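You operate a simulated robot arm through the tools that you are given. There is no shell and no other tool.

You are at the controls of a simulated two-armed robot. One attempt, no reset.

TASK
Flush the valve board's lower round glass clear with mains water.
Fine: valve six was left open, shut it before the board's white valve opens; open valves nine and eight and the white valve till the drain's glass runs clear, then shut those three; nothing goes to the vats or drums.

Only the result counts: the job must be done as asked and must still hold three seconds after the hand-in. Knocking over, shifting, dropping, spilling or breaking anything else fails it.

THE ROBOT
Two 7-joint arms with fingered hands on one trunk that stands fixed in place. Base frame: the origin is at the foot of the trunk, x ahead of it, y to its left, z up. Units: m, rad, N and s.
The left shoulder is at [0.06, 0.138, 0.947], the right one opposite. With the tool pointing down near the work surface each hand reaches from about 0.42 to 0.92 m from the base axis, measured 20 degrees to its own side. Payload 4 kg a hand.
The TCP of each hand is the grasp point between the finger pads, 0.036 m short of the fingertips. In the tool frame z runs along the fingers and y along their closing line. The gripper opens to 0.12 m; its body begins 0.042 m behind the TCP. The gripper is a hand of 5 fingers: y runs from the thumb to the fingers, the wrist lies at [-0.015, -0.109, -0.2] in the tool frame.
Orientation is told as [roll, pitch, yaw] about the base's x, y, z axes, in that order, counted from this pose: with the fingers straight down and the wrist toward the robot, the tool's x, y and z point along [0, 1, 0], [1, 0, 0] and [0, 0, -1] of the base frame.

THE INTERFACE
- The arms move only by the tool drive_tool. It takes "left_series", "right_series" or both (then of equal length, played together; a hand with none holds still); each is a list that holds one entry, the list of rows, each a list of 6 numbers: the shift along the tool's x, y, z in cm, then the turn, a rotation vector about the tool's x, y, z in rad. In form: [[[dx, dy, dz, wx, wy, wz], ...]]. A call has 1 to 20 rows; each row is the pose to reach, as a shift and turn from the pose commanded when the call began, along the tool's axes at that moment. Rows are played at 5 a second. More than 0.05 m and 0.15 rad between two rows, and nothing of the call is played. Where a pose cannot be reached the arm comes as near as it can. A force on the tool above 40 N (or 10 N above the force at the start of the call, whichever is more), or a blocked arm, ends the call early, and 0.2 s more pass. In this call time passes only in rows, and 0.2 s behind the last. The reply holds the time, the measured pose of the TCP, the force on the tool along the base axes, the opening and the grip force, in the units named above and with some noise, with the torque about the TCP (base axes, N m) and any sound that the robot's microphone picked up.
- Cameras (640 x 400 px; columns grow to the right, rows downward): "scene" is now at [0.051, 0.002, 1.5749]; the picture's right is [0.04, -1.00, 0.00], its down [-0.71, -0.03, -0.71] and it looks along [0.71, 0.03, -0.71] (base axes); focal length 356 px, centre (320, 200). "left" rides on the left gripper at [-0.069, -0.079, -0.131] in its tool frame; the picture's right is [-0.79, -0.29, 0.55], its down [0.55, -0.73, 0.40] and it looks along [0.29, 0.61, 0.74] (tool axes); focal length 222 px, centre (320, 200). "right" rides on the right gripper at [0.069, -0.079, -0.131] in its tool frame; the picture's right is [-0.79, 0.29, -0.55], its down [-0.55, -0.74, 0.40] and it looks along [-0.29, 0.61, 0.74] (tool axes); focal length 222 px, centre (320, 200). There is no depth. A picture from a camera that has moved, and an enlarged one, comes with that camera's place and axes in the base frame and with its lens.
- camera(camera): a new picture of that camera. No time passes.
- move_column(by): slides the trunk up (or, below 0, down) by that many m; the arms and the scene camera ride with it, the base frame stays. It gives what a move gives, with no picture.
- move_fingers(index, middle, ring, little, thumb_bend, thumb_turn, hand): sets how far each is bent, from 0 (flat) to 1 (curled in); at 0.3 the hand is open as for a grip, at 0.7 the pads meet at the TCP. One left out holds its place. A second passes; each finger stops where it meets its share of the squeeze, and holds until it gets a number again. It is the only way to open and close the hand. It gives what a move gives, with no picture; readings hold the bend of each and the force on index, middle, ring, little, thumb and palm. thumb_turn goes from beside the hand (0) to across from the fingers (1), as for a grip.
- pan_tilt(pan, tilt): turns the head with the scene camera to pan (to the left, within 1.501 rad either way) and tilt (down, from -0.506 to 1.204), counted from straight ahead of the robot. It gives what a move gives.
- enlarge(camera, box): a new picture of the part [left, top, right, bottom] of that camera's present view, enlarged. No time passes.
- close_job(): hands the job in; it is judged then, once.

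Places have to be worked out from the pictures, the camera data and where the tool is seen. Open the grippers and draw the arms clear of the work before you hand the job in, unless the task says otherwise.

The tools are called as a command line: name --argument value ..., lists and objects as JSON in quotes. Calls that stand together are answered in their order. drive_tool: Moves the arms, as the interface text tells. Its arguments: {"type":"object","properties":{"left_series":{"type":"array"},"right_series":{"type":"array"}},"required":[]} The other tools are called the same way: move_column (by) moves the trunk up or down; move_fingers (index, middle, ring, little, thumb_bend, thumb_turn, hand) moves the fingers one by one; pan_tilt (pan, tilt) turns the head that bears the scene camera; camera (camera) takes a picture; enlarge (camera, box) takes an enlarged picture of a part of a camera's view; close_job () hands the job in.

At the start:

```text
clock: 0.0
left_tool_pos: [0.5081, 0.2082, 1.2656]
left_ee_rot: [0.0, 0.0, -0.001]
left_contact_force: [0.8, -0.5, -0.1]
left_ft_torque: [0.0, -0.01, -0.01]
left_width: 0.1198
left_grip_force: 0.0
left_shape: jaw
left_bend: [0.3, 0.3, 0.3, 0.3, 0.3, 0.97]
left_finger forces: [0.0, 0.0, 0.0, 0.0, 0.1, 0.0]
right_tool_pos: [0.5325, -0.2242, 1.2534]
right_ee_rot: [0.001, 0.0, 0.0]
right_contact_force: [-0.5, -0.4, -0.4]
right_ft_torque: [-0.01, -0.03, -0.03]
right_width: 0.1196
right_grip_force: 0.1
right_shape: jaw
right_bend: [0.3, 0.3, 0.3, 0.3, 0.3, 0.97]
right_finger forces: [0.0, 0.1, 0.1, 0.1, 0.0, 0.0]
trunk travel left (down, up): [-0.525, 0.065]
head pan, tilt (commanded): [0.045, 0.787]
```

scene: 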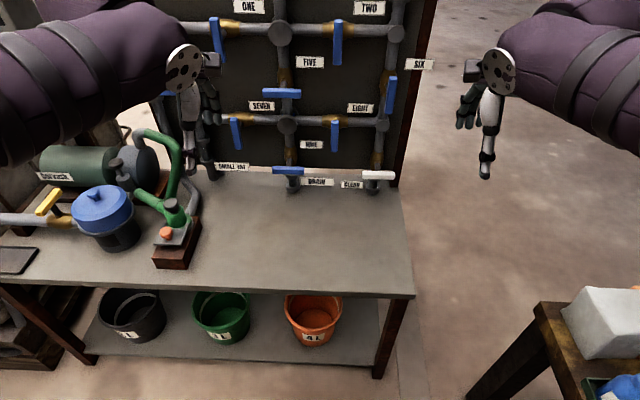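
right: 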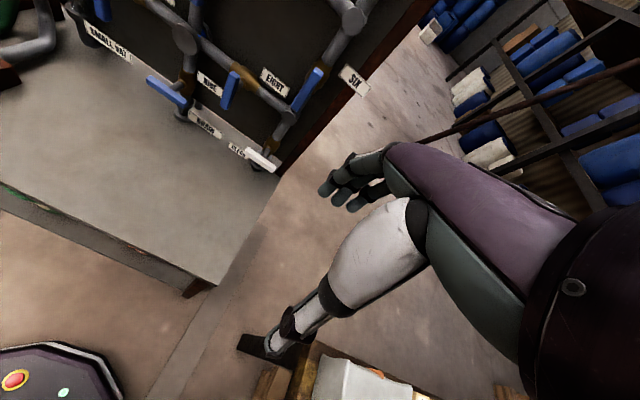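
left: 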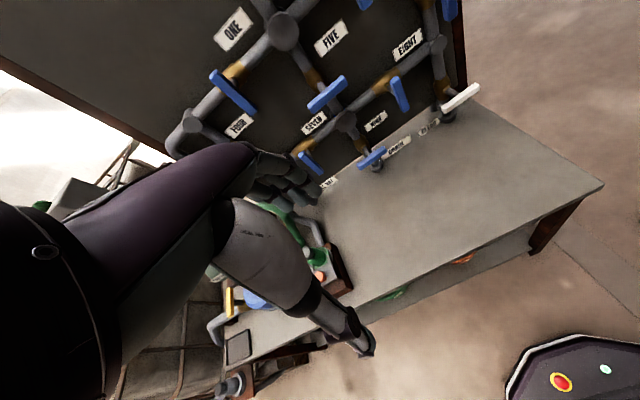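

The pictures show a valve board behind a bench, with labelled valves. I first look at the board in more detail by tilting the head up.

pan_tilt --pan 0.045 --tilt 0.45

```text
clock: 0.8
left_tool_pos: [0.5056, 0.2077, 1.267]
left_ee_rot: [-0.001, 0.0, 0.001]
left_contact_force: [-0.2, 0.3, 0.5]
left_ft_torque: [-0.02, 0.01, 0.01]
left_width: 0.1199
left_grip_force: 0.1
left_shape: jaw
left_bend: [0.3, 0.3, 0.3, 0.3, 0.3, 0.97]
left_finger forces: [0.0, 0.0, 0.1, 0.0, 0.0, 0.0]
right_tool_pos: [0.5336, -0.2242, 1.2521]
right_ee_rot: [0.0, 0.0, 0.0]
right_contact_force: [-0.1, 0.2, -0.1]
right_ft_torque: [0.02, -0.01, -0.03]
right_width: 0.1197
right_grip_force: 0.0
right_shape: jaw
right_bend: [0.3, 0.3, 0.3, 0.3, 0.3, 0.97]
right_finger forces: [0.0, 0.0, 0.1, 0.0, 0.1, 0.0]
trunk travel left (down, up): [-0.525, 0.065]
head pan, tilt (commanded): [0.045, 0.45]
```

The head is now tilted to 0.45; I take a picture to see the whole board.

camera --camera "scene"

enlarge --camera "scene" --box '[180, 60, 440, 222]'

enlarge --camera "scene" --box '[180, 190, 440, 352]'

```text
taken
camera scene: at [0.0616, 0.0026, 1.6042], right [0.05, -1.0, 0.0], down [-0.44, -0.02, -0.9], along [0.9, 0.04, -0.44], focal length 356 px, centre (320, 200)
```

scene: 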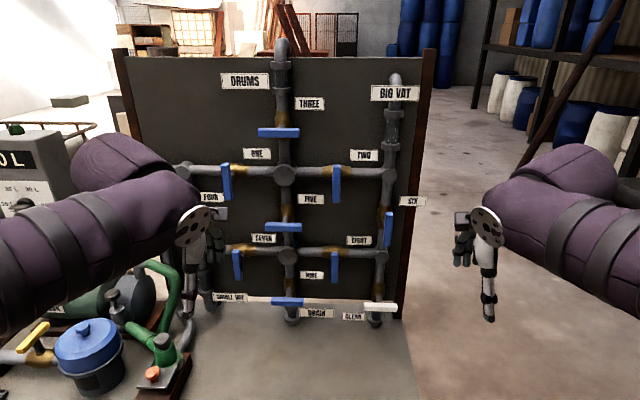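

```text
2.46 times, centred on (310, 141) of scene
camera zoom: at [0.0616, 0.0026, 1.6042], right [0.05, -1.0, 0.0], down [-0.44, -0.02, -0.9], along [0.9, 0.04, -0.44], focal length 877 px, centre (345, 345)
```

zoom: 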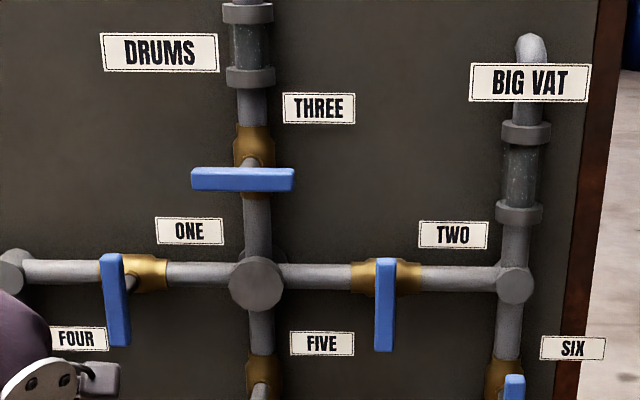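

```text
2.46 times, centred on (310, 271) of scene
camera zoom: at [0.0616, 0.0026, 1.6042], right [0.05, -1.0, 0.0], down [-0.44, -0.02, -0.9], along [0.9, 0.04, -0.44], focal length 877 px, centre (345, 25)
```

zoom: 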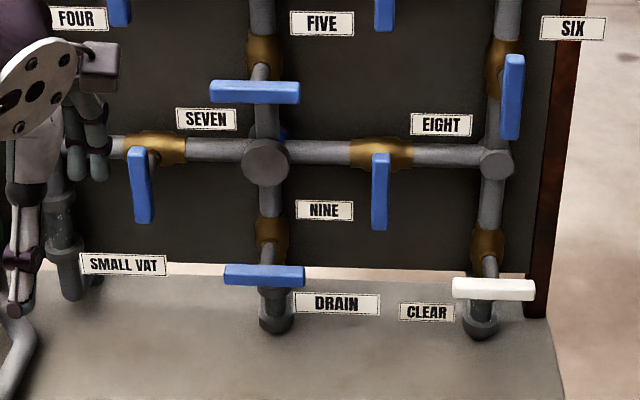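

The valve labels sit up and to the right of each valve: six is vertical on a vertical pipe, so it is open. Eight, nine and white lie crosswise, so they are shut. I zoom in on the lower centre and the right side to find the glasses and handles.

enlarge --camera "scene" --box '[250, 220, 330, 330]'

enlarge --camera "scene" --box '[320, 190, 430, 330]'

enlarge --camera "scene" --box '[0, 200, 250, 400]'

camera --camera "right"

camera --camera "left"

```text
3.64 times, centred on (290, 275) of scene
camera zoom: at [0.0616, 0.0026, 1.6042], right [0.05, -1.0, 0.0], down [-0.44, -0.02, -0.9], along [0.9, 0.04, -0.44], focal length 1296 px, centre (429, -73)
```

zoom: 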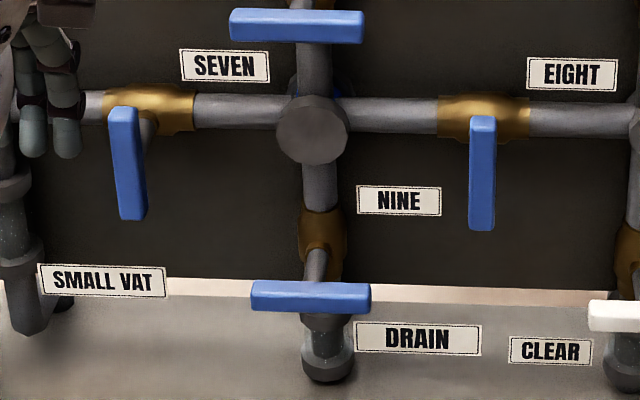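

```text
2.86 times, centred on (375, 260) of scene
camera zoom: at [0.0616, 0.0026, 1.6042], right [0.05, -1.0, 0.0], down [-0.44, -0.02, -0.9], along [0.9, 0.04, -0.44], focal length 1018 px, centre (163, 29)
```

zoom: 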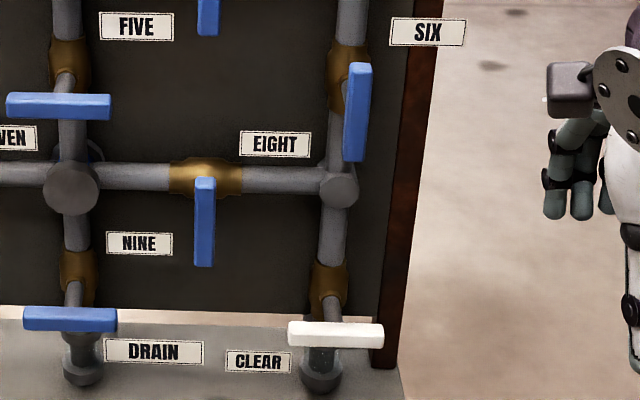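

```text
2.00 times, centred on (125, 300) of scene
camera zoom: at [0.0616, 0.0026, 1.6042], right [0.05, -1.0, 0.0], down [-0.44, -0.02, -0.9], along [0.9, 0.04, -0.44], focal length 713 px, centre (710, 0)
```

zoom: 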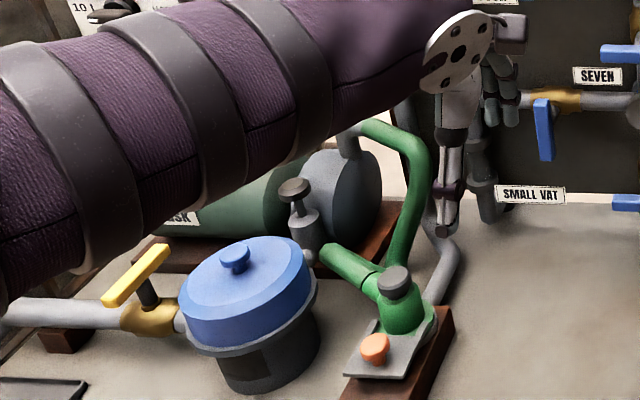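

```text
taken
camera right: at [0.4536, -0.1544, 1.3847], right [0.29, -0.79, 0.55], down [-0.74, -0.55, -0.4], along [0.61, -0.29, -0.74], focal length 222 px, centre (320, 200)
```

right: 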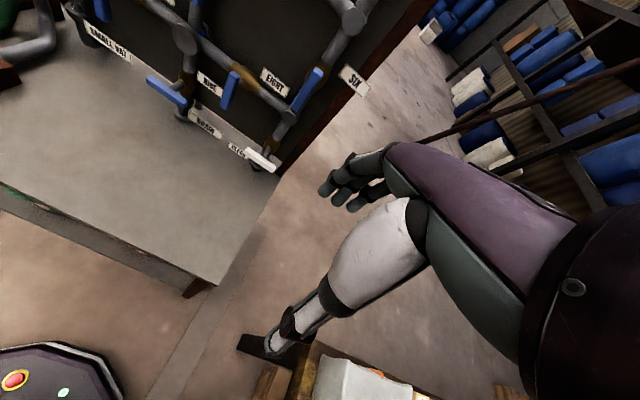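

```text
taken
camera left: at [0.4275, 0.1402, 1.3975], right [-0.29, -0.79, -0.55], down [-0.73, 0.55, -0.4], along [0.61, 0.29, -0.74], focal length 222 px, centre (320, 200)
```

left: 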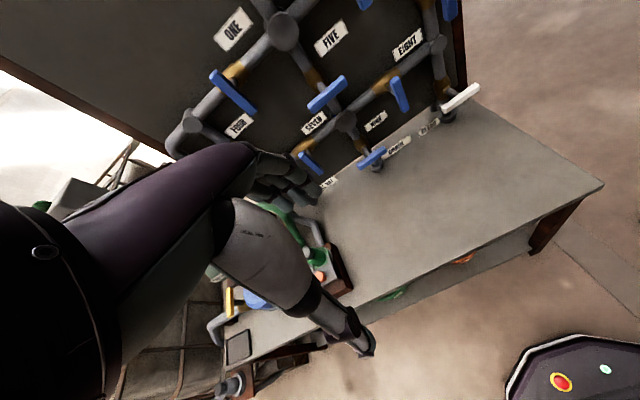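

Handles look roughly 0.10 m long, centred on their stems, at x≈0.92. I lower the trunk by 0.15 m to get a second viewpoint for triangulation and a better working height.

move_column --by -0.15

camera --camera "scene"

enlarge --camera "scene" --box '[240, 120, 430, 260]'

```text
clock: 2.6
left_tool_pos: [0.5062, 0.2086, 1.1159]
left_ee_rot: [-0.001, 0.0, 0.0]
left_contact_force: [0.9, -0.9, 0.4]
left_ft_torque: [0.05, -0.01, -0.03]
left_width: 0.1195
left_grip_force: 0.1
left_shape: jaw
left_bend: [0.3, 0.3, 0.3, 0.3, 0.3, 0.97]
left_finger forces: [0.0, 0.1, 0.0, 0.1, 0.0, 0.0]
right_tool_pos: [0.5334, -0.2252, 1.1032]
right_ee_rot: [0.0, 0.0, 0.0]
right_contact_force: [-0.6, -0.7, 0.3]
right_ft_torque: [-0.01, -0.01, 0.0]
right_width: 0.1195
right_grip_force: 0.0
right_shape: jaw
right_bend: [0.3, 0.3, 0.3, 0.3, 0.3, 0.97]
right_finger forces: [0.0, 0.0, 0.0, 0.1, 0.0, 0.0]
trunk travel left (down, up): [-0.375, 0.215]
head pan, tilt (commanded): [0.045, 0.45]
```

```text
taken
camera scene: at [0.0615, 0.0026, 1.4543], right [0.05, -1.0, 0.0], down [-0.43, -0.02, -0.9], along [0.9, 0.04, -0.44], focal length 356 px, centre (320, 200)
```

scene: 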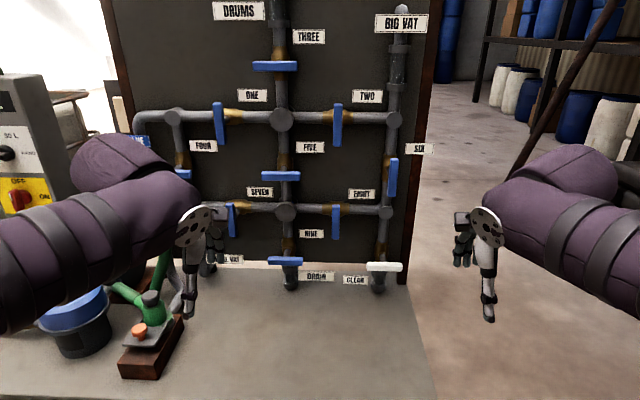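

```text
2.86 times, centred on (335, 190) of scene
camera zoom: at [0.0615, 0.0026, 1.4543], right [0.05, -1.0, 0.0], down [-0.43, -0.02, -0.9], along [0.9, 0.04, -0.44], focal length 1018 px, centre (277, 229)
```

zoom: 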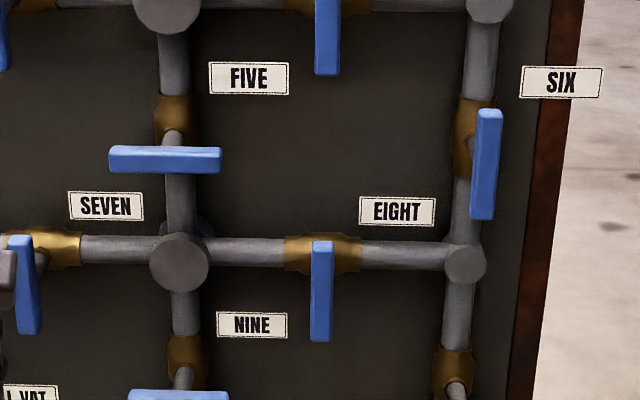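

Triangulating, the handle centres come out at: six (0.897, −0.14, 1.118), eight (0.896, 0.0, 0.988), nine (0.893, 0.138, 0.857), white (0.905, −0.145, 0.837), each about 0.10 m long. I'll push the bars with an extended index finger, so I shape the right hand into a pointer.

move_fingers --hand "right" --index 0 --middle 1 --ring 1 --little 1 --thumb_bend 0.9 --thumb_turn 0.97

camera --camera "right"

enlarge --camera "scene" --box '[400, 130, 640, 330]'

```text
clock: 3.6
left_tool_pos: [0.5071, 0.2077, 1.1168]
left_ee_rot: [-0.001, -0.001, -0.002]
left_contact_force: [0.3, -0.1, -0.3]
left_ft_torque: [0.02, -0.01, 0.02]
left_width: 0.1198
left_grip_force: 0.0
left_shape: jaw
left_bend: [0.3, 0.3, 0.3, 0.3, 0.3, 0.97]
left_finger forces: [0.0, 0.0, 0.0, 0.0, 0.0, 0.0]
right_tool_pos: [0.5334, -0.2239, 1.1035]
right_ee_rot: [0.0, 0.0, 0.0]
right_contact_force: [0.3, 0.4, -0.3]
right_ft_torque: [0.02, 0.0, 0.0]
right_width: 0.0717
right_grip_force: 0.1
right_shape: fingers
right_bend: [0.0, 1.0, 1.0, 1.0, 0.9, 0.99]
right_finger forces: [0.0, 0.0, 0.0, 0.1, 0.0, 0.0]
trunk travel left (down, up): [-0.375, 0.215]
head pan, tilt (commanded): [0.045, 0.45]
```

```text
taken
camera right: at [0.4536, -0.1544, 1.2347], right [0.29, -0.79, 0.55], down [-0.74, -0.55, -0.4], along [0.61, -0.29, -0.74], focal length 222 px, centre (320, 200)
```

right: 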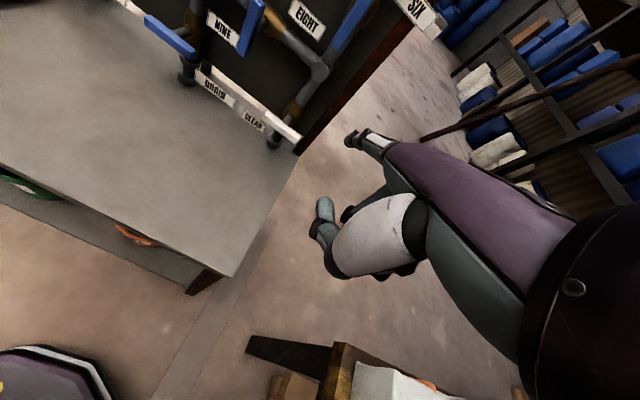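

```text
2.00 times, centred on (520, 230) of scene
camera zoom: at [0.0616, 0.0026, 1.4543], right [0.05, -1.0, 0.0], down [-0.43, -0.02, -0.9], along [0.9, 0.04, -0.44], focal length 713 px, centre (-80, 140)
```

zoom: 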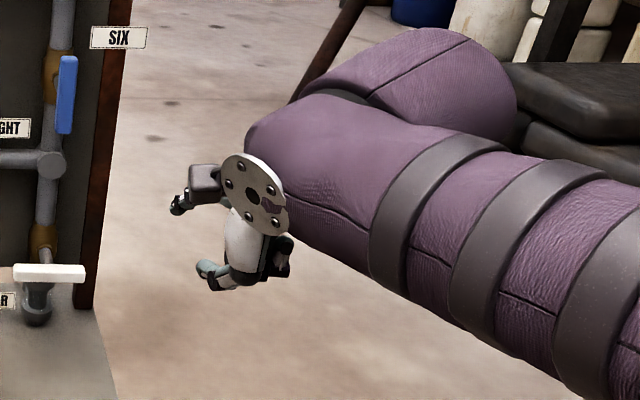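

The index now extends straight from the palm. I turn the right hand so the index points forward and bring it in front of valve six, still well short of the board.

drive_tool --right_series '[[[1, 2, 0.3, -0.1, 0, 0], [2, 5, 0.6, -0.22, 0, 0], [3, 8, 0.9, -0.34, 0, 0], [4, 10, 1.2, -0.46, 0, 0], [5, 12, 1.5, -0.58, 0, 0], [6, 13, 1.8, -0.68, 0, 0], [7, 14, 2, -0.75, 0, 0]]]'

camera --camera "scene"

camera --camera "right"

```text
clock: 5.2
left_tool_pos: [0.5072, 0.2084, 1.1147]
left_ee_rot: [-0.001, 0.001, 0.0]
left_contact_force: [-0.3, 0.4, 0.7]
left_ft_torque: [-0.03, 0.0, -0.01]
left_width: 0.1199
left_grip_force: 0.0
left_shape: jaw
left_bend: [0.3, 0.3, 0.3, 0.3, 0.3, 0.97]
left_finger forces: [0.1, 0.1, 0.0, 0.0, 0.0, 0.1]
right_tool_pos: [0.674, -0.1544, 1.0836]
right_ee_rot: [0.003, -0.75, -0.002]
right_contact_force: [-0.2, -0.1, -0.3]
right_ft_torque: [-0.02, -0.01, -0.02]
right_width: 0.0717
right_grip_force: 0.0
right_shape: fingers
right_bend: [0.0, 1.0, 1.0, 1.0, 0.9, 1.0]
right_finger forces: [0.0, 0.0, 0.0, 0.0, 0.1, 0.1]
trunk travel left (down, up): [-0.375, 0.215]
head pan, tilt (commanded): [0.045, 0.45]
```

```text
taken
camera scene: at [0.0618, 0.0026, 1.4543], right [0.05, -1.0, 0.0], down [-0.43, -0.02, -0.9], along [0.9, 0.04, -0.44], focal length 356 px, centre (320, 200)
```

scene: 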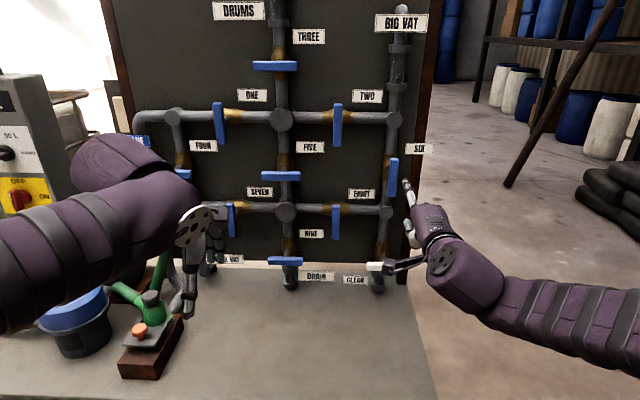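

```text
taken
camera right: at [0.5261, -0.0845, 1.1264], right [-0.16, -0.79, 0.6], down [-0.27, -0.55, -0.79], along [0.95, -0.29, -0.12], focal length 222 px, centre (320, 200)
```

right: 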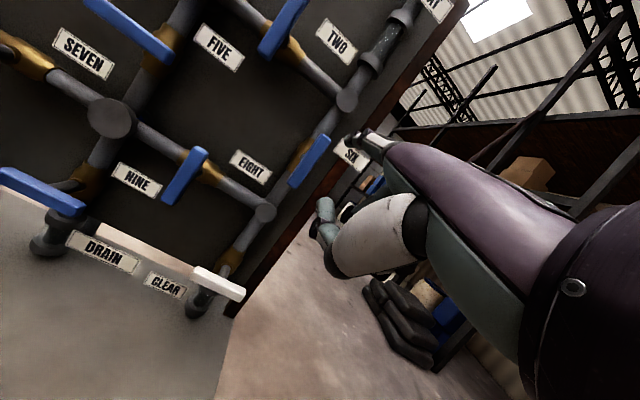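

The pose was reached precisely. I enlarge the hand region to locate the index tip and see what the thumb does.

enlarge --camera "scene" --box '[360, 140, 520, 300]'

```text
2.50 times, centred on (440, 220) of scene
camera zoom: at [0.0618, 0.0026, 1.4543], right [0.05, -1.0, 0.0], down [-0.43, -0.02, -0.9], along [0.9, 0.04, -0.44], focal length 891 px, centre (20, 150)
```

zoom: 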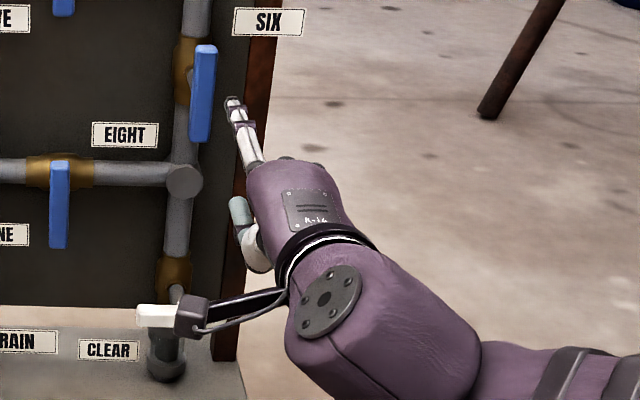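

The index tip is at about (0.757, −0.142, 1.169), i.e. [0.012, 0.118, −0.006] in the tool frame, and it points slightly upward. I level the finger and move the tip to the left of valve six's upper end, still in front of the handle.

drive_tool --right_series '[[[1.6, 1.1, 0.6, 0.07, 0, 0], [3.2, 2.3, 1.3, 0.14, 0, 0], [4.7, 3.4, 1.9, 0.2, 0, 0]]]'

camera --camera "right"

enlarge --camera "scene" --box '[340, 120, 480, 260]'

```text
clock: 6.0
left_tool_pos: [0.5074, 0.2086, 1.1161]
left_ee_rot: [-0.001, 0.001, -0.001]
left_contact_force: [0.9, 0.5, -0.2]
left_ft_torque: [0.0, -0.02, 0.02]
left_width: 0.1196
left_grip_force: 0.0
left_shape: jaw
left_bend: [0.3, 0.3, 0.3, 0.3, 0.3, 0.97]
left_finger forces: [0.0, 0.1, 0.1, 0.0, 0.0, 0.1]
right_tool_pos: [0.7107, -0.1073, 1.092]
right_ee_rot: [-0.002, -0.546, 0.001]
right_contact_force: [0.0, 0.5, 0.0]
right_ft_torque: [0.0, 0.02, 0.04]
right_width: 0.0717
right_grip_force: 0.0
right_shape: fingers
right_bend: [0.0, 1.0, 1.0, 1.0, 0.9, 1.0]
right_finger forces: [0.1, 0.0, 0.1, 0.1, 0.0, 0.0]
trunk travel left (down, up): [-0.375, 0.215]
head pan, tilt (commanded): [0.045, 0.45]
```

```text
taken
camera right: at [0.5748, -0.0374, 1.1628], right [-0.04, -0.78, 0.62], down [-0.42, -0.55, -0.72], along [0.91, -0.29, -0.31], focal length 222 px, centre (320, 200)
```

right: 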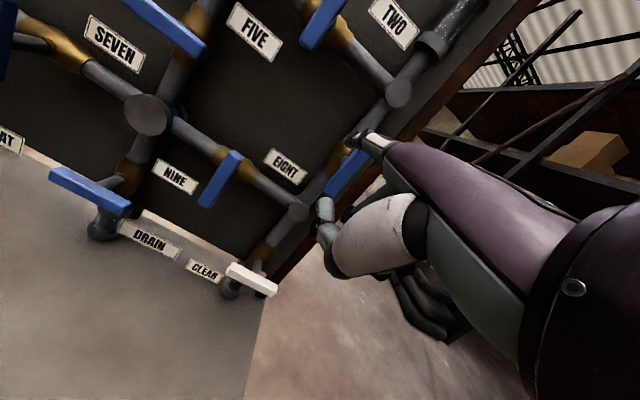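

```text
2.86 times, centred on (410, 190) of scene
camera zoom: at [0.0618, 0.0028, 1.4542], right [0.04, -1.0, 0.0], down [-0.43, -0.02, -0.9], along [0.9, 0.04, -0.44], focal length 1018 px, centre (63, 229)
```

zoom: 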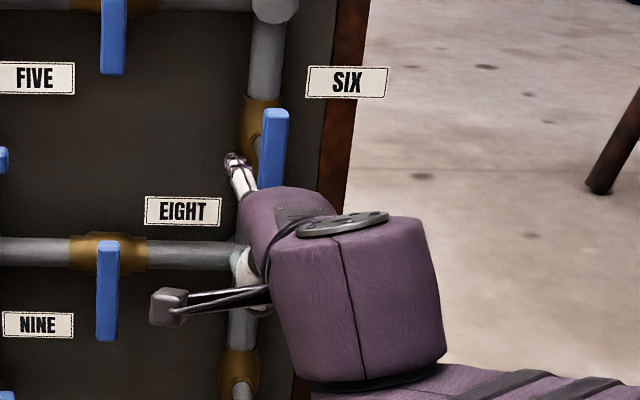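

The tip is where predicted (0.81, −0.095, 1.158). I go forward 10 cm so the finger lies left of six's upper half, and check.

drive_tool --right_series '[[[0, 3, 1.8, 0, 0, 0], [0, 6, 3.6, 0, 0, 0], [0, 8.8, 5.3, 0, 0, 0]]]'

camera --camera "right"

enlarge --camera "scene" --box '[340, 120, 480, 260]'

```text
clock: 6.8
left_tool_pos: [0.5067, 0.2097, 1.1152]
left_ee_rot: [-0.002, 0.002, 0.0]
left_contact_force: [-1.7, -0.4, 0.4]
left_ft_torque: [-0.01, 0.0, -0.01]
left_width: 0.1196
left_grip_force: 0.0
left_shape: jaw
left_bend: [0.3, 0.3, 0.3, 0.3, 0.3, 0.97]
left_finger forces: [0.1, 0.0, 0.0, 0.0, 0.1, 0.1]
right_tool_pos: [0.8143, -0.1075, 1.092]
right_ee_rot: [-0.001, -0.548, -0.001]
right_contact_force: [0.3, -0.7, 0.1]
right_ft_torque: [0.01, 0.02, 0.06]
right_width: 0.0717
right_grip_force: 0.0
right_shape: fingers
right_bend: [0.0, 1.0, 1.0, 1.0, 0.9, 1.0]
right_finger forces: [0.0, 0.0, 0.1, 0.0, 0.0, 0.1]
trunk travel left (down, up): [-0.375, 0.215]
head pan, tilt (commanded): [0.045, 0.45]
```

```text
taken
camera right: at [0.6778, -0.0376, 1.164], right [-0.04, -0.79, 0.62], down [-0.42, -0.55, -0.72], along [0.91, -0.29, -0.31], focal length 222 px, centre (320, 200)
```

right: 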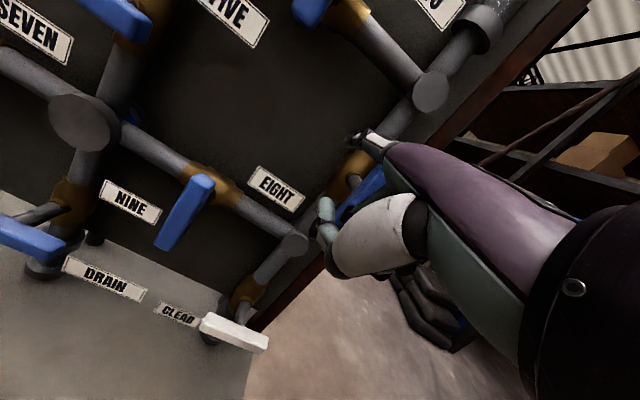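

```text
2.86 times, centred on (410, 190) of scene
camera zoom: at [0.0622, 0.0027, 1.4542], right [0.04, -1.0, 0.0], down [-0.44, -0.02, -0.9], along [0.9, 0.04, -0.44], focal length 1018 px, centre (63, 229)
```

zoom: 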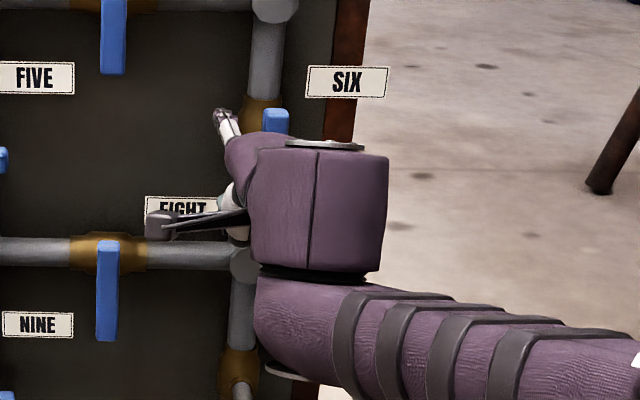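

The finger is left of the bar with its tip about 1.5 cm beyond the handle plane. I lower 1 cm and push gently to the right (closing, clockwise), watching the force.

drive_tool --right_series '[[[0, -0.5, 0.85, 0, 0, 0], [-1, -0.5, 0.85, 0, 0, 0], [-2, -0.5, 0.85, 0, 0, 0], [-2.7, -0.5, 0.85, 0, 0, 0], [-3.4, -0.5, 0.85, 0, 0, 0], [-4, -0.5, 0.85, 0, 0, 0]]]'

camera --camera "right"

enlarge --camera "scene" --box '[340, 120, 480, 260]'

```text
clock: 8.2
left_tool_pos: [0.5069, 0.2088, 1.1159]
left_ee_rot: [0.0, 0.001, -0.001]
left_contact_force: [0.6, 0.1, 0.1]
left_ft_torque: [-0.01, -0.05, -0.03]
left_width: 0.1197
left_grip_force: 0.1
left_shape: jaw
left_bend: [0.3, 0.3, 0.3, 0.3, 0.3, 0.97]
left_finger forces: [0.0, 0.1, 0.0, 0.0, 0.0, 0.1]
right_tool_pos: [0.8136, -0.1485, 1.0842]
right_ee_rot: [0.0, -0.55, 0.001]
right_contact_force: [0.5, 0.6, 1.1]
right_ft_torque: [0.02, -0.09, 0.03]
right_width: 0.0723
right_grip_force: 0.1
right_shape: fingers
right_bend: [0.0, 1.0, 1.0, 1.0, 0.9, 1.0]
right_finger forces: [0.5, 0.0, 0.0, 0.0, 0.0, 0.0]
trunk travel left (down, up): [-0.375, 0.215]
head pan, tilt (commanded): [0.045, 0.45]
```

```text
taken
camera right: at [0.677, -0.0784, 1.1547], right [-0.04, -0.78, 0.62], down [-0.42, -0.55, -0.72], along [0.91, -0.29, -0.31], focal length 222 px, centre (320, 200)
```

right: 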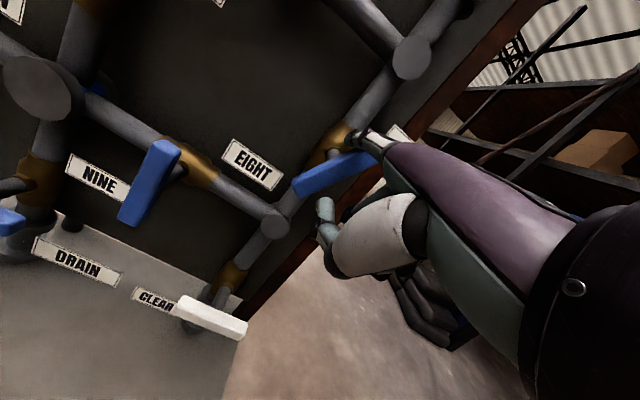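

```text
2.86 times, centred on (410, 190) of scene
camera zoom: at [0.0616, 0.0026, 1.4543], right [0.05, -1.0, 0.0], down [-0.43, -0.02, -0.9], along [0.9, 0.04, -0.44], focal length 1018 px, centre (63, 229)
```

zoom: 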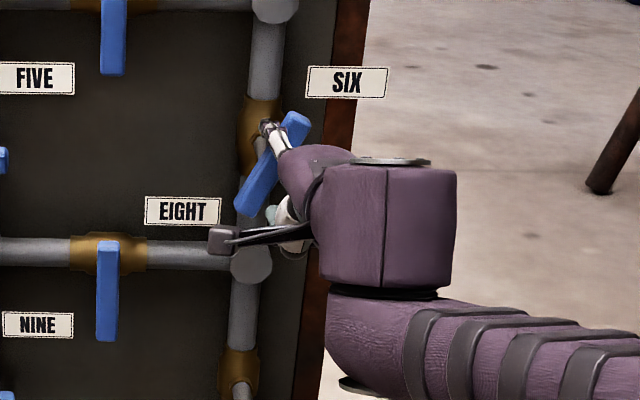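

Valve six turns clockwise with light force and is about a third of the way. I continue the arc right and down to bring the bar to horizontal.

drive_tool --right_series '[[[-1.35, -0.05, 0.09, 0, 0, 0], [-2.65, -0.21, 0.34, 0, 0, 0], [-3.85, -0.52, 0.85, 0, 0, 0], [-4.45, -0.88, 1.45, 0, 0, 0], [-4.65, -1.2, 1.97, 0, 0, 0], [-4.65, -1.4, 2.31, 0, 0, 0]]]'

camera --camera "right"

enlarge --camera "scene" --box '[340, 120, 480, 260]'

```text
clock: 9.6
left_tool_pos: [0.506, 0.2102, 1.1172]
left_ee_rot: [-0.003, 0.002, 0.0]
left_contact_force: [0.0, 0.2, 0.0]
left_ft_torque: [0.0, 0.0, -0.03]
left_width: 0.1197
left_grip_force: 0.0
left_shape: jaw
left_bend: [0.3, 0.3, 0.3, 0.3, 0.3, 0.97]
left_finger forces: [0.0, 0.1, 0.1, 0.0, 0.1, 0.1]
right_tool_pos: [0.8126, -0.1923, 1.0588]
right_ee_rot: [0.001, -0.553, 0.0]
right_contact_force: [-2.1, 1.4, 9.1]
right_ft_torque: [0.02, -0.92, 0.17]
right_width: 0.0795
right_grip_force: 4.2
right_shape: fingers
right_bend: [0.0, 1.0, 1.0, 1.0, 0.9, 1.0]
right_finger forces: [8.7, 0.0, 0.0, 0.0, 0.1, 0.0]
trunk travel left (down, up): [-0.375, 0.215]
head pan, tilt (commanded): [0.045, 0.45]
```

```text
taken
camera right: at [0.6764, -0.123, 1.1294], right [-0.04, -0.79, 0.62], down [-0.42, -0.55, -0.72], along [0.91, -0.29, -0.31], focal length 222 px, centre (320, 200)
```

right: 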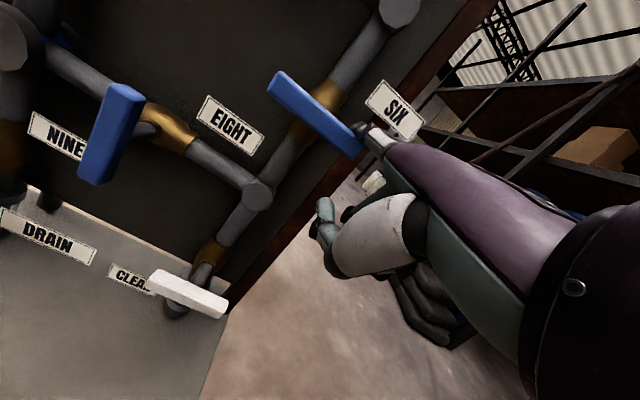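

```text
2.86 times, centred on (410, 190) of scene
camera zoom: at [0.0603, 0.003, 1.4545], right [0.05, -1.0, 0.0], down [-0.43, -0.02, -0.9], along [0.9, 0.04, -0.43], focal length 1018 px, centre (63, 229)
```

zoom: 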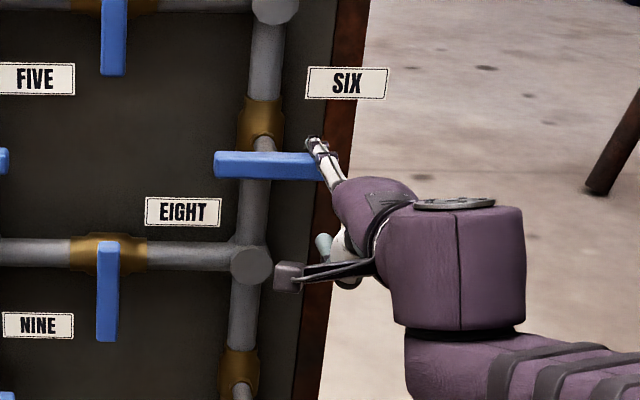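

The bar of six is now level and rests on its stop (9 N), so six is shut. I lift off, back away and go to the right of valve eight's upper half; it should open counter-clockwise.

drive_tool --right_series '[[[0, 1.05, -1.7, 0, 0, 0], [0, -2.36, -3.8, 0, 0, 0], [0, -5.77, -5.89, 0, 0, 0], [0, -8.33, -7.45, 0, 0, 0], [4, -9.38, -5.75, 0, 0, 0], [8, -10.95, -3.19, 0, 0, 0], [11, -12.52, -0.64, 0, 0, 0], [12.5, -13.82, 1.5, 0, 0, 0], [13.5, -14.82, 3.12, 0, 0, 0]]]'

camera --camera "right"

camera --camera "scene"

enlarge --camera "scene" --box '[270, 140, 430, 280]'

```text
clock: 11.6
left_tool_pos: [0.5078, 0.2084, 1.1151]
left_ee_rot: [-0.001, 0.0, 0.0]
left_contact_force: [0.4, 0.0, 1.0]
left_ft_torque: [-0.01, -0.01, -0.02]
left_width: 0.1197
left_grip_force: 0.0
left_shape: jaw
left_bend: [0.3, 0.3, 0.3, 0.3, 0.3, 0.97]
left_finger forces: [0.0, 0.0, 0.0, 0.0, 0.1, 0.1]
right_tool_pos: [0.7055, -0.0578, 0.9526]
right_ee_rot: [0.001, -0.551, -0.001]
right_contact_force: [-0.1, -0.2, -0.4]
right_ft_torque: [-0.01, 0.02, 0.01]
right_width: 0.0718
right_grip_force: 0.1
right_shape: fingers
right_bend: [0.0, 1.0, 1.0, 1.0, 0.9, 1.0]
right_finger forces: [0.0, 0.2, 0.0, 0.0, 0.0, 0.0]
trunk travel left (down, up): [-0.375, 0.215]
head pan, tilt (commanded): [0.045, 0.45]
```

```text
taken
camera right: at [0.5683, 0.0124, 1.0232], right [-0.04, -0.79, 0.62], down [-0.42, -0.55, -0.72], along [0.91, -0.29, -0.31], focal length 222 px, centre (320, 200)
```

right: 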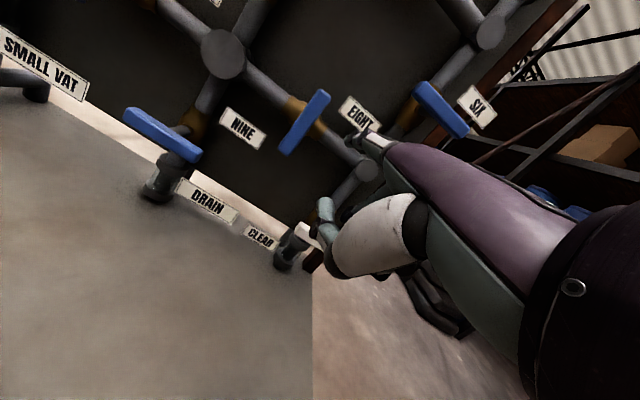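

```text
taken
camera scene: at [0.0618, 0.0025, 1.4543], right [0.05, -1.0, 0.0], down [-0.43, -0.02, -0.9], along [0.9, 0.04, -0.44], focal length 356 px, centre (320, 200)
```

scene: 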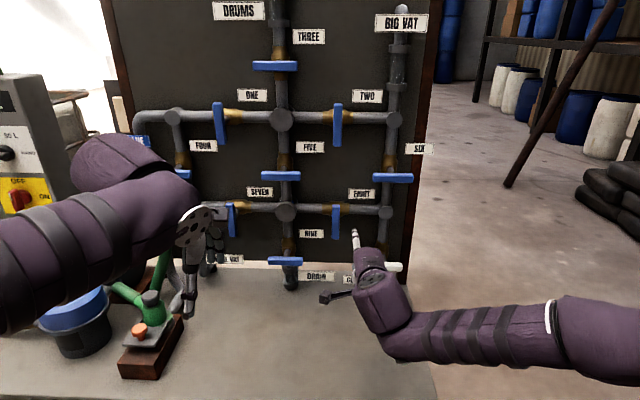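

```text
2.86 times, centred on (350, 210) of scene
camera zoom: at [0.0618, 0.0025, 1.4543], right [0.05, -1.0, 0.0], down [-0.43, -0.02, -0.9], along [0.9, 0.04, -0.44], focal length 1018 px, centre (234, 171)
```

zoom: 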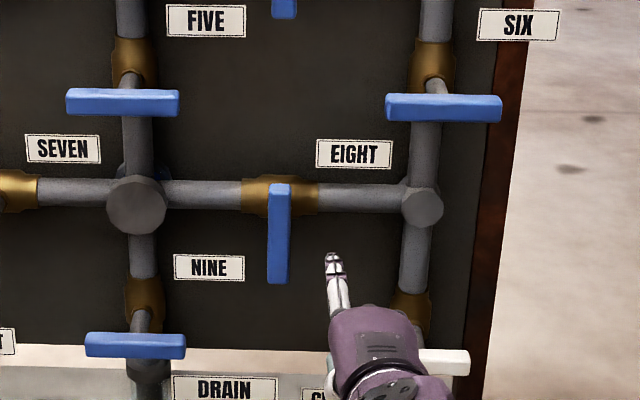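

Six reads level and shut. The tip is at (0.803, −0.046, 1.018), right of eight's upper half; I drive in and sweep it left and down in an arc to turn eight counter-clockwise to horizontal.

drive_tool --right_series '[[[0, 3.07, 1.88, 0, 0, 0], [0, 6.14, 3.76, 0, 0, 0], [0, 9.21, 5.65, 0, 0, 0], [2.6, 9.39, 5.35, 0, 0, 0], [4.1, 9.49, 5.18, 0, 0, 0], [5.6, 9.44, 5.26, 0, 0, 0], [6.8, 9.21, 5.65, 0, 0, 0], [7.7, 8.87, 6.2, 0, 0, 0], [8.2, 8.5, 6.8, 0, 0, 0], [8.4, 8.19, 7.31, 0, 0, 0], [8.4, 7.98, 7.65, 0, 0, 0]]]'

camera --camera "right"

enlarge --camera "scene" --box '[270, 140, 430, 280]'

```text
clock: 14.0
left_tool_pos: [0.5058, 0.2086, 1.1169]
left_ee_rot: [-0.001, 0.0, 0.001]
left_contact_force: [-0.6, 0.0, -1.3]
left_ft_torque: [-0.02, 0.01, 0.01]
left_width: 0.1195
left_grip_force: 0.1
left_shape: jaw
left_bend: [0.3, 0.3, 0.3, 0.3, 0.3, 0.97]
left_finger forces: [0.1, 0.0, 0.0, 0.0, 0.1, 0.1]
right_tool_pos: [0.8128, 0.024, 0.9301]
right_ee_rot: [0.001, -0.554, -0.001]
right_contact_force: [-0.3, -2.3, 8.2]
right_ft_torque: [0.21, -0.75, -0.16]
right_width: 0.0789
right_grip_force: 4.1
right_shape: fingers
right_bend: [0.0, 1.0, 1.0, 1.0, 0.9, 1.0]
right_finger forces: [7.5, 0.0, 0.1, 0.0, 0.1, 0.1]
trunk travel left (down, up): [-0.375, 0.215]
head pan, tilt (commanded): [0.045, 0.45]
```

```text
taken
camera right: at [0.6753, 0.0947, 1.001], right [-0.04, -0.79, 0.62], down [-0.42, -0.55, -0.72], along [0.91, -0.29, -0.31], focal length 222 px, centre (320, 200)
```

right: 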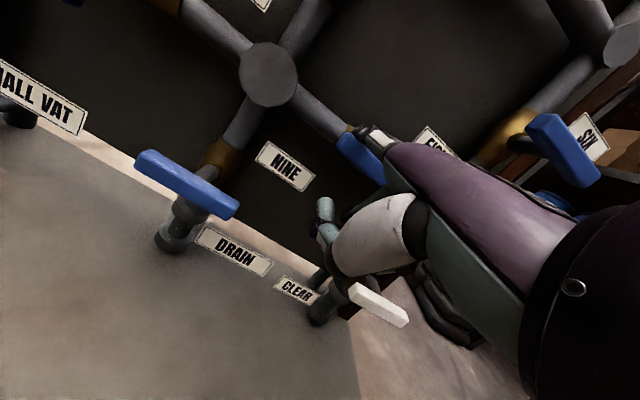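

```text
2.86 times, centred on (350, 210) of scene
camera zoom: at [0.0607, 0.0023, 1.4544], right [0.04, -1.0, 0.0], down [-0.43, -0.02, -0.9], along [0.9, 0.04, -0.43], focal length 1018 px, centre (234, 171)
```

zoom: 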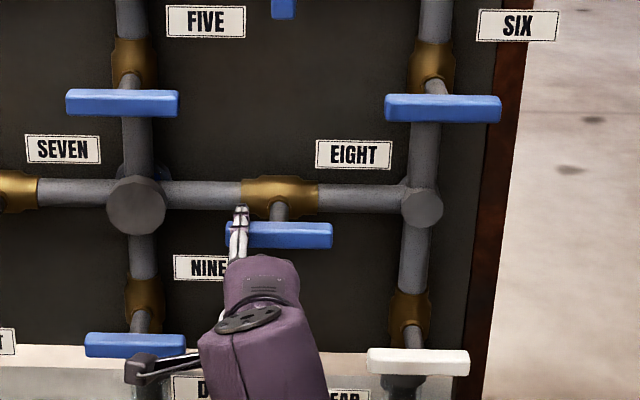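

Eight is level now (open), pressed on its stop with 8 N. Next is nine at (0.893, 0.138, 0.857): I back off, tip the finger slightly downward for table clearance, and move above nine's left end, raising the left hand 10 cm out of the way.

drive_tool --right_series '[[[0, 1.05, -1.7, 0, 0, 0], [0, -2.36, -3.8, 0, 0, 0], [0, -5.76, -5.9, 0.05, 0, 0], [0, -9.17, -8.0, 0.1, 0, 0], [4, -10.42, -7.59, 0.17, 0, 0], [8, -11.47, -5.89, 0.24, 0, 0], [11.5, -12.78, -3.76, 0.3, 0, 0], [14, -13.98, -1.8, 0.35, 0, 0]]]' --left_series '[[[0, 0, -1.25, 0, 0, 0], [0, 0, -2.5, 0, 0, 0], [0, 0, -3.75, 0, 0, 0], [0, 0, -5, 0, 0, 0], [0, 0, -6.25, 0, 0, 0], [0, 0, -7.5, 0, 0, 0], [0, 0, -8.75, 0, 0, 0], [0, 0, -10, 0, 0, 0]]]'

camera --camera "right"

camera --camera "scene"

enlarge --camera "scene" --box '[200, 180, 360, 320]'

```text
clock: 15.8
left_tool_pos: [0.5069, 0.2084, 1.2178]
left_ee_rot: [-0.004, 0.002, 0.0]
left_contact_force: [-0.9, 0.8, 0.4]
left_ft_torque: [-0.02, -0.01, 0.01]
left_width: 0.1195
left_grip_force: 0.1
left_shape: jaw
left_bend: [0.3, 0.3, 0.3, 0.3, 0.3, 0.97]
left_finger forces: [0.1, 0.1, 0.0, 0.0, 0.0, 0.0]
right_tool_pos: [0.6814, 0.1653, 0.8702]
right_ee_rot: [-0.002, -0.197, -0.001]
right_contact_force: [-0.4, 0.3, -0.2]
right_ft_torque: [0.04, 0.03, -0.01]
right_width: 0.0719
right_grip_force: 0.1
right_shape: fingers
right_bend: [0.0, 1.0, 1.0, 1.0, 0.9, 1.0]
right_finger forces: [0.0, 0.1, 0.0, 0.0, 0.0, 0.0]
trunk travel left (down, up): [-0.375, 0.215]
head pan, tilt (commanded): [0.045, 0.45]
```

```text
taken
camera right: at [0.578, 0.2356, 0.9842], right [0.18, -0.78, 0.59], down [-0.64, -0.55, -0.53], along [0.75, -0.29, -0.6], focal length 222 px, centre (320, 200)
```

right: 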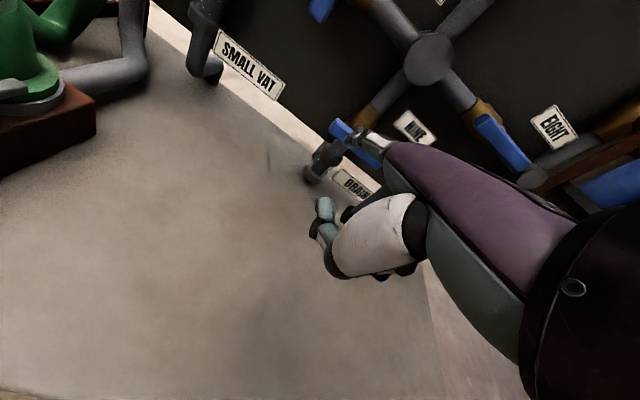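

```text
taken
camera scene: at [0.0618, 0.003, 1.4543], right [0.04, -1.0, 0.0], down [-0.43, -0.02, -0.9], along [0.9, 0.04, -0.44], focal length 356 px, centre (320, 200)
```

scene: 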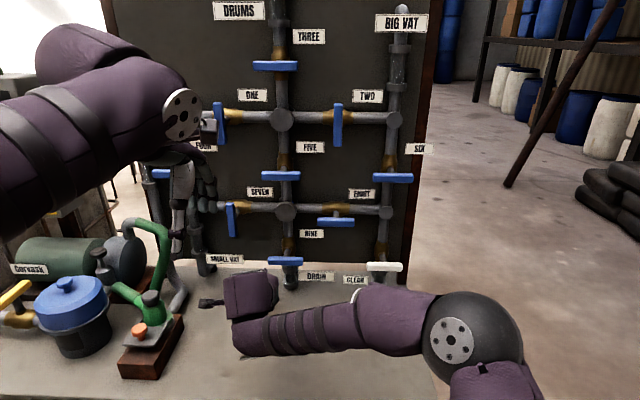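

```text
2.86 times, centred on (280, 250) of scene
camera zoom: at [0.0618, 0.003, 1.4543], right [0.04, -1.0, 0.0], down [-0.43, -0.02, -0.9], along [0.9, 0.04, -0.44], focal length 1018 px, centre (434, 57)
```

zoom: 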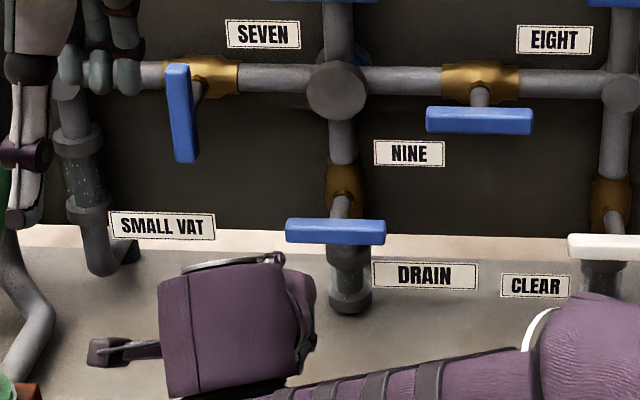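

By prediction the tip is at (0.796, 0.177, 0.90), and the right-hand view agrees with nine's left end at (0.893, 0.188, 0.857). I go forward over the left end and push it down the first part of the turn.

drive_tool --right_series '[[[0, 3.78, 0.75, 0, 0, 0], [0, 7.55, 1.51, 0, 0, 0], [0, 11.28, 2.25, 0, 0, 0], [0, 10.97, 3.78, 0, 0, 0], [0.2, 10.7, 5.15, 0, 0, 0], [0.3, 10.47, 6.33, 0, 0, 0]]]'

camera --camera "right"

enlarge --camera "scene" --box '[200, 180, 360, 320]'

```text
clock: 17.2
left_tool_pos: [0.5073, 0.2086, 1.2168]
left_ee_rot: [-0.002, 0.0, 0.0]
left_contact_force: [-0.8, 0.4, 0.2]
left_ft_torque: [-0.02, 0.02, -0.02]
left_width: 0.1196
left_grip_force: 0.0
left_shape: jaw
left_bend: [0.3, 0.3, 0.3, 0.3, 0.3, 0.97]
left_finger forces: [0.0, 0.0, 0.0, 0.0, 0.0, 0.0]
right_tool_pos: [0.7995, 0.1679, 0.8305]
right_ee_rot: [0.0, -0.198, 0.0]
right_contact_force: [0.0, 0.2, 0.3]
right_ft_torque: [0.01, 0.0, -0.02]
right_width: 0.0722
right_grip_force: 0.1
right_shape: fingers
right_bend: [0.0, 1.0, 1.0, 1.0, 0.9, 1.0]
right_finger forces: [0.3, 0.0, 0.1, 0.0, 0.0, 0.0]
trunk travel left (down, up): [-0.375, 0.215]
head pan, tilt (commanded): [0.045, 0.45]
```

```text
taken
camera right: at [0.6953, 0.2376, 0.9435], right [0.18, -0.78, 0.59], down [-0.64, -0.55, -0.53], along [0.75, -0.29, -0.6], focal length 222 px, centre (320, 200)
```

right: 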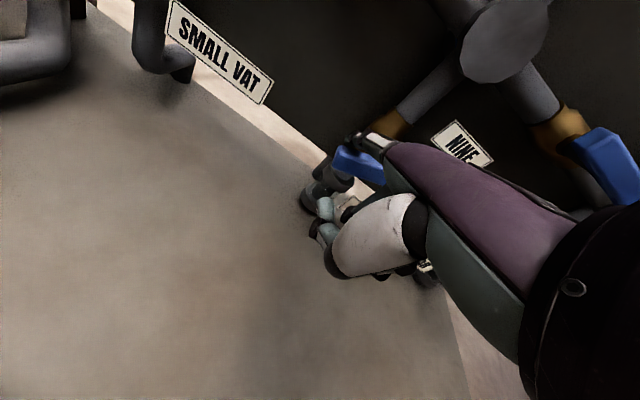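

```text
2.86 times, centred on (280, 250) of scene
camera zoom: at [0.062, 0.0028, 1.4543], right [0.05, -1.0, 0.0], down [-0.44, -0.02, -0.9], along [0.9, 0.04, -0.44], focal length 1018 px, centre (434, 57)
```

zoom: 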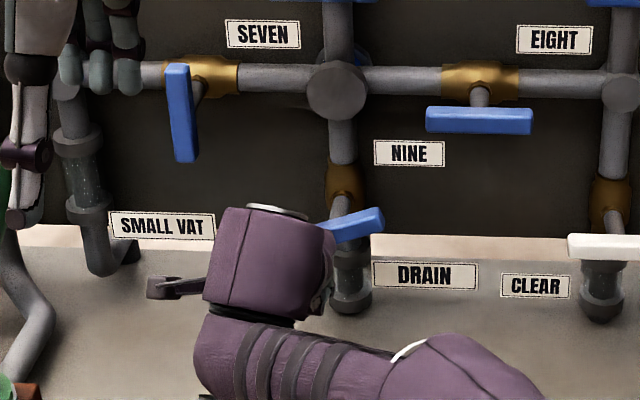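

Nine is turning counter-clockwise easily. I continue down and around to bring it vertical.

drive_tool --right_series '[[[-0.05, -0.2, 0.98, 0, 0, 0], [-0.2, -0.35, 1.77, 0, 0, 0], [-0.7, -0.53, 2.65, 0, 0, 0], [-1.4, -0.67, 3.33, 0, 0, 0], [-2.1, -0.74, 3.73, 0, 0, 0], [-2.8, -0.78, 3.92, 0, 0, 0], [-3.3, -0.8, 4.02, 0, 0, 0]]]'

camera --camera "right"

enlarge --camera "scene" --box '[200, 180, 360, 320]'

```text
clock: 18.8
left_tool_pos: [0.507, 0.2102, 1.216]
left_ee_rot: [-0.002, 0.0, 0.0]
left_contact_force: [0.4, -0.7, 0.1]
left_ft_torque: [0.01, 0.01, 0.02]
left_width: 0.1195
left_grip_force: 0.1
left_shape: jaw
left_bend: [0.3, 0.3, 0.3, 0.3, 0.3, 0.97]
left_finger forces: [0.0, 0.1, 0.0, 0.1, 0.1, 0.0]
right_tool_pos: [0.7976, 0.1386, 0.7907]
right_ee_rot: [0.002, -0.2, 0.006]
right_contact_force: [-0.5, 10.2, 0.8]
right_ft_torque: [-0.39, -0.06, 0.79]
right_width: 0.0727
right_grip_force: 4.8
right_shape: fingers
right_bend: [0.0, 1.0, 1.0, 1.0, 0.9, 1.0]
right_finger forces: [9.4, 0.0, 0.0, 0.0, 0.0, 0.0]
trunk travel left (down, up): [-0.375, 0.215]
head pan, tilt (commanded): [0.045, 0.45]
```

```text
taken
camera right: at [0.6933, 0.208, 0.9031], right [0.18, -0.78, 0.59], down [-0.64, -0.55, -0.54], along [0.75, -0.28, -0.6], focal length 222 px, centre (320, 200)
```

right: 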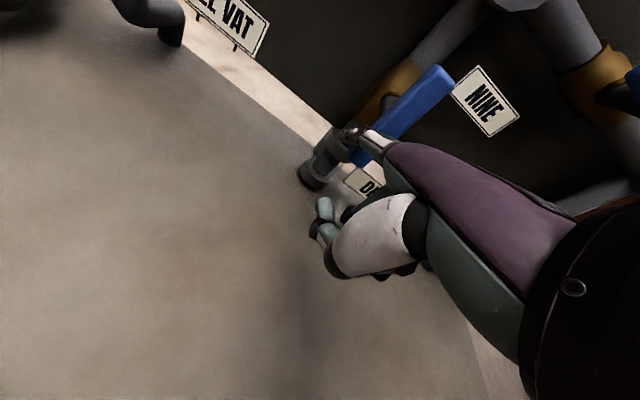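

```text
2.86 times, centred on (280, 250) of scene
camera zoom: at [0.0617, 0.0038, 1.4543], right [0.05, -1.0, 0.0], down [-0.43, -0.02, -0.9], along [0.9, 0.04, -0.44], focal length 1018 px, centre (434, 57)
```

zoom: 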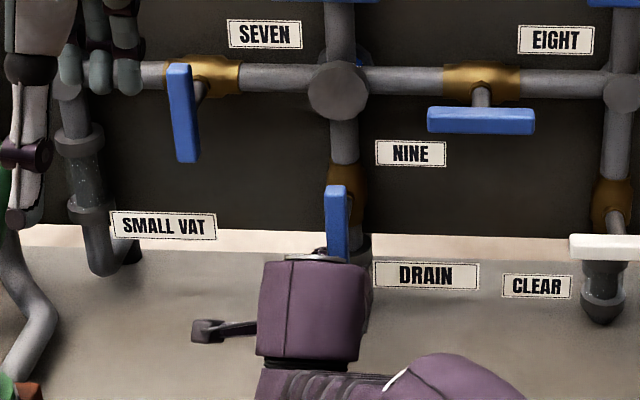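

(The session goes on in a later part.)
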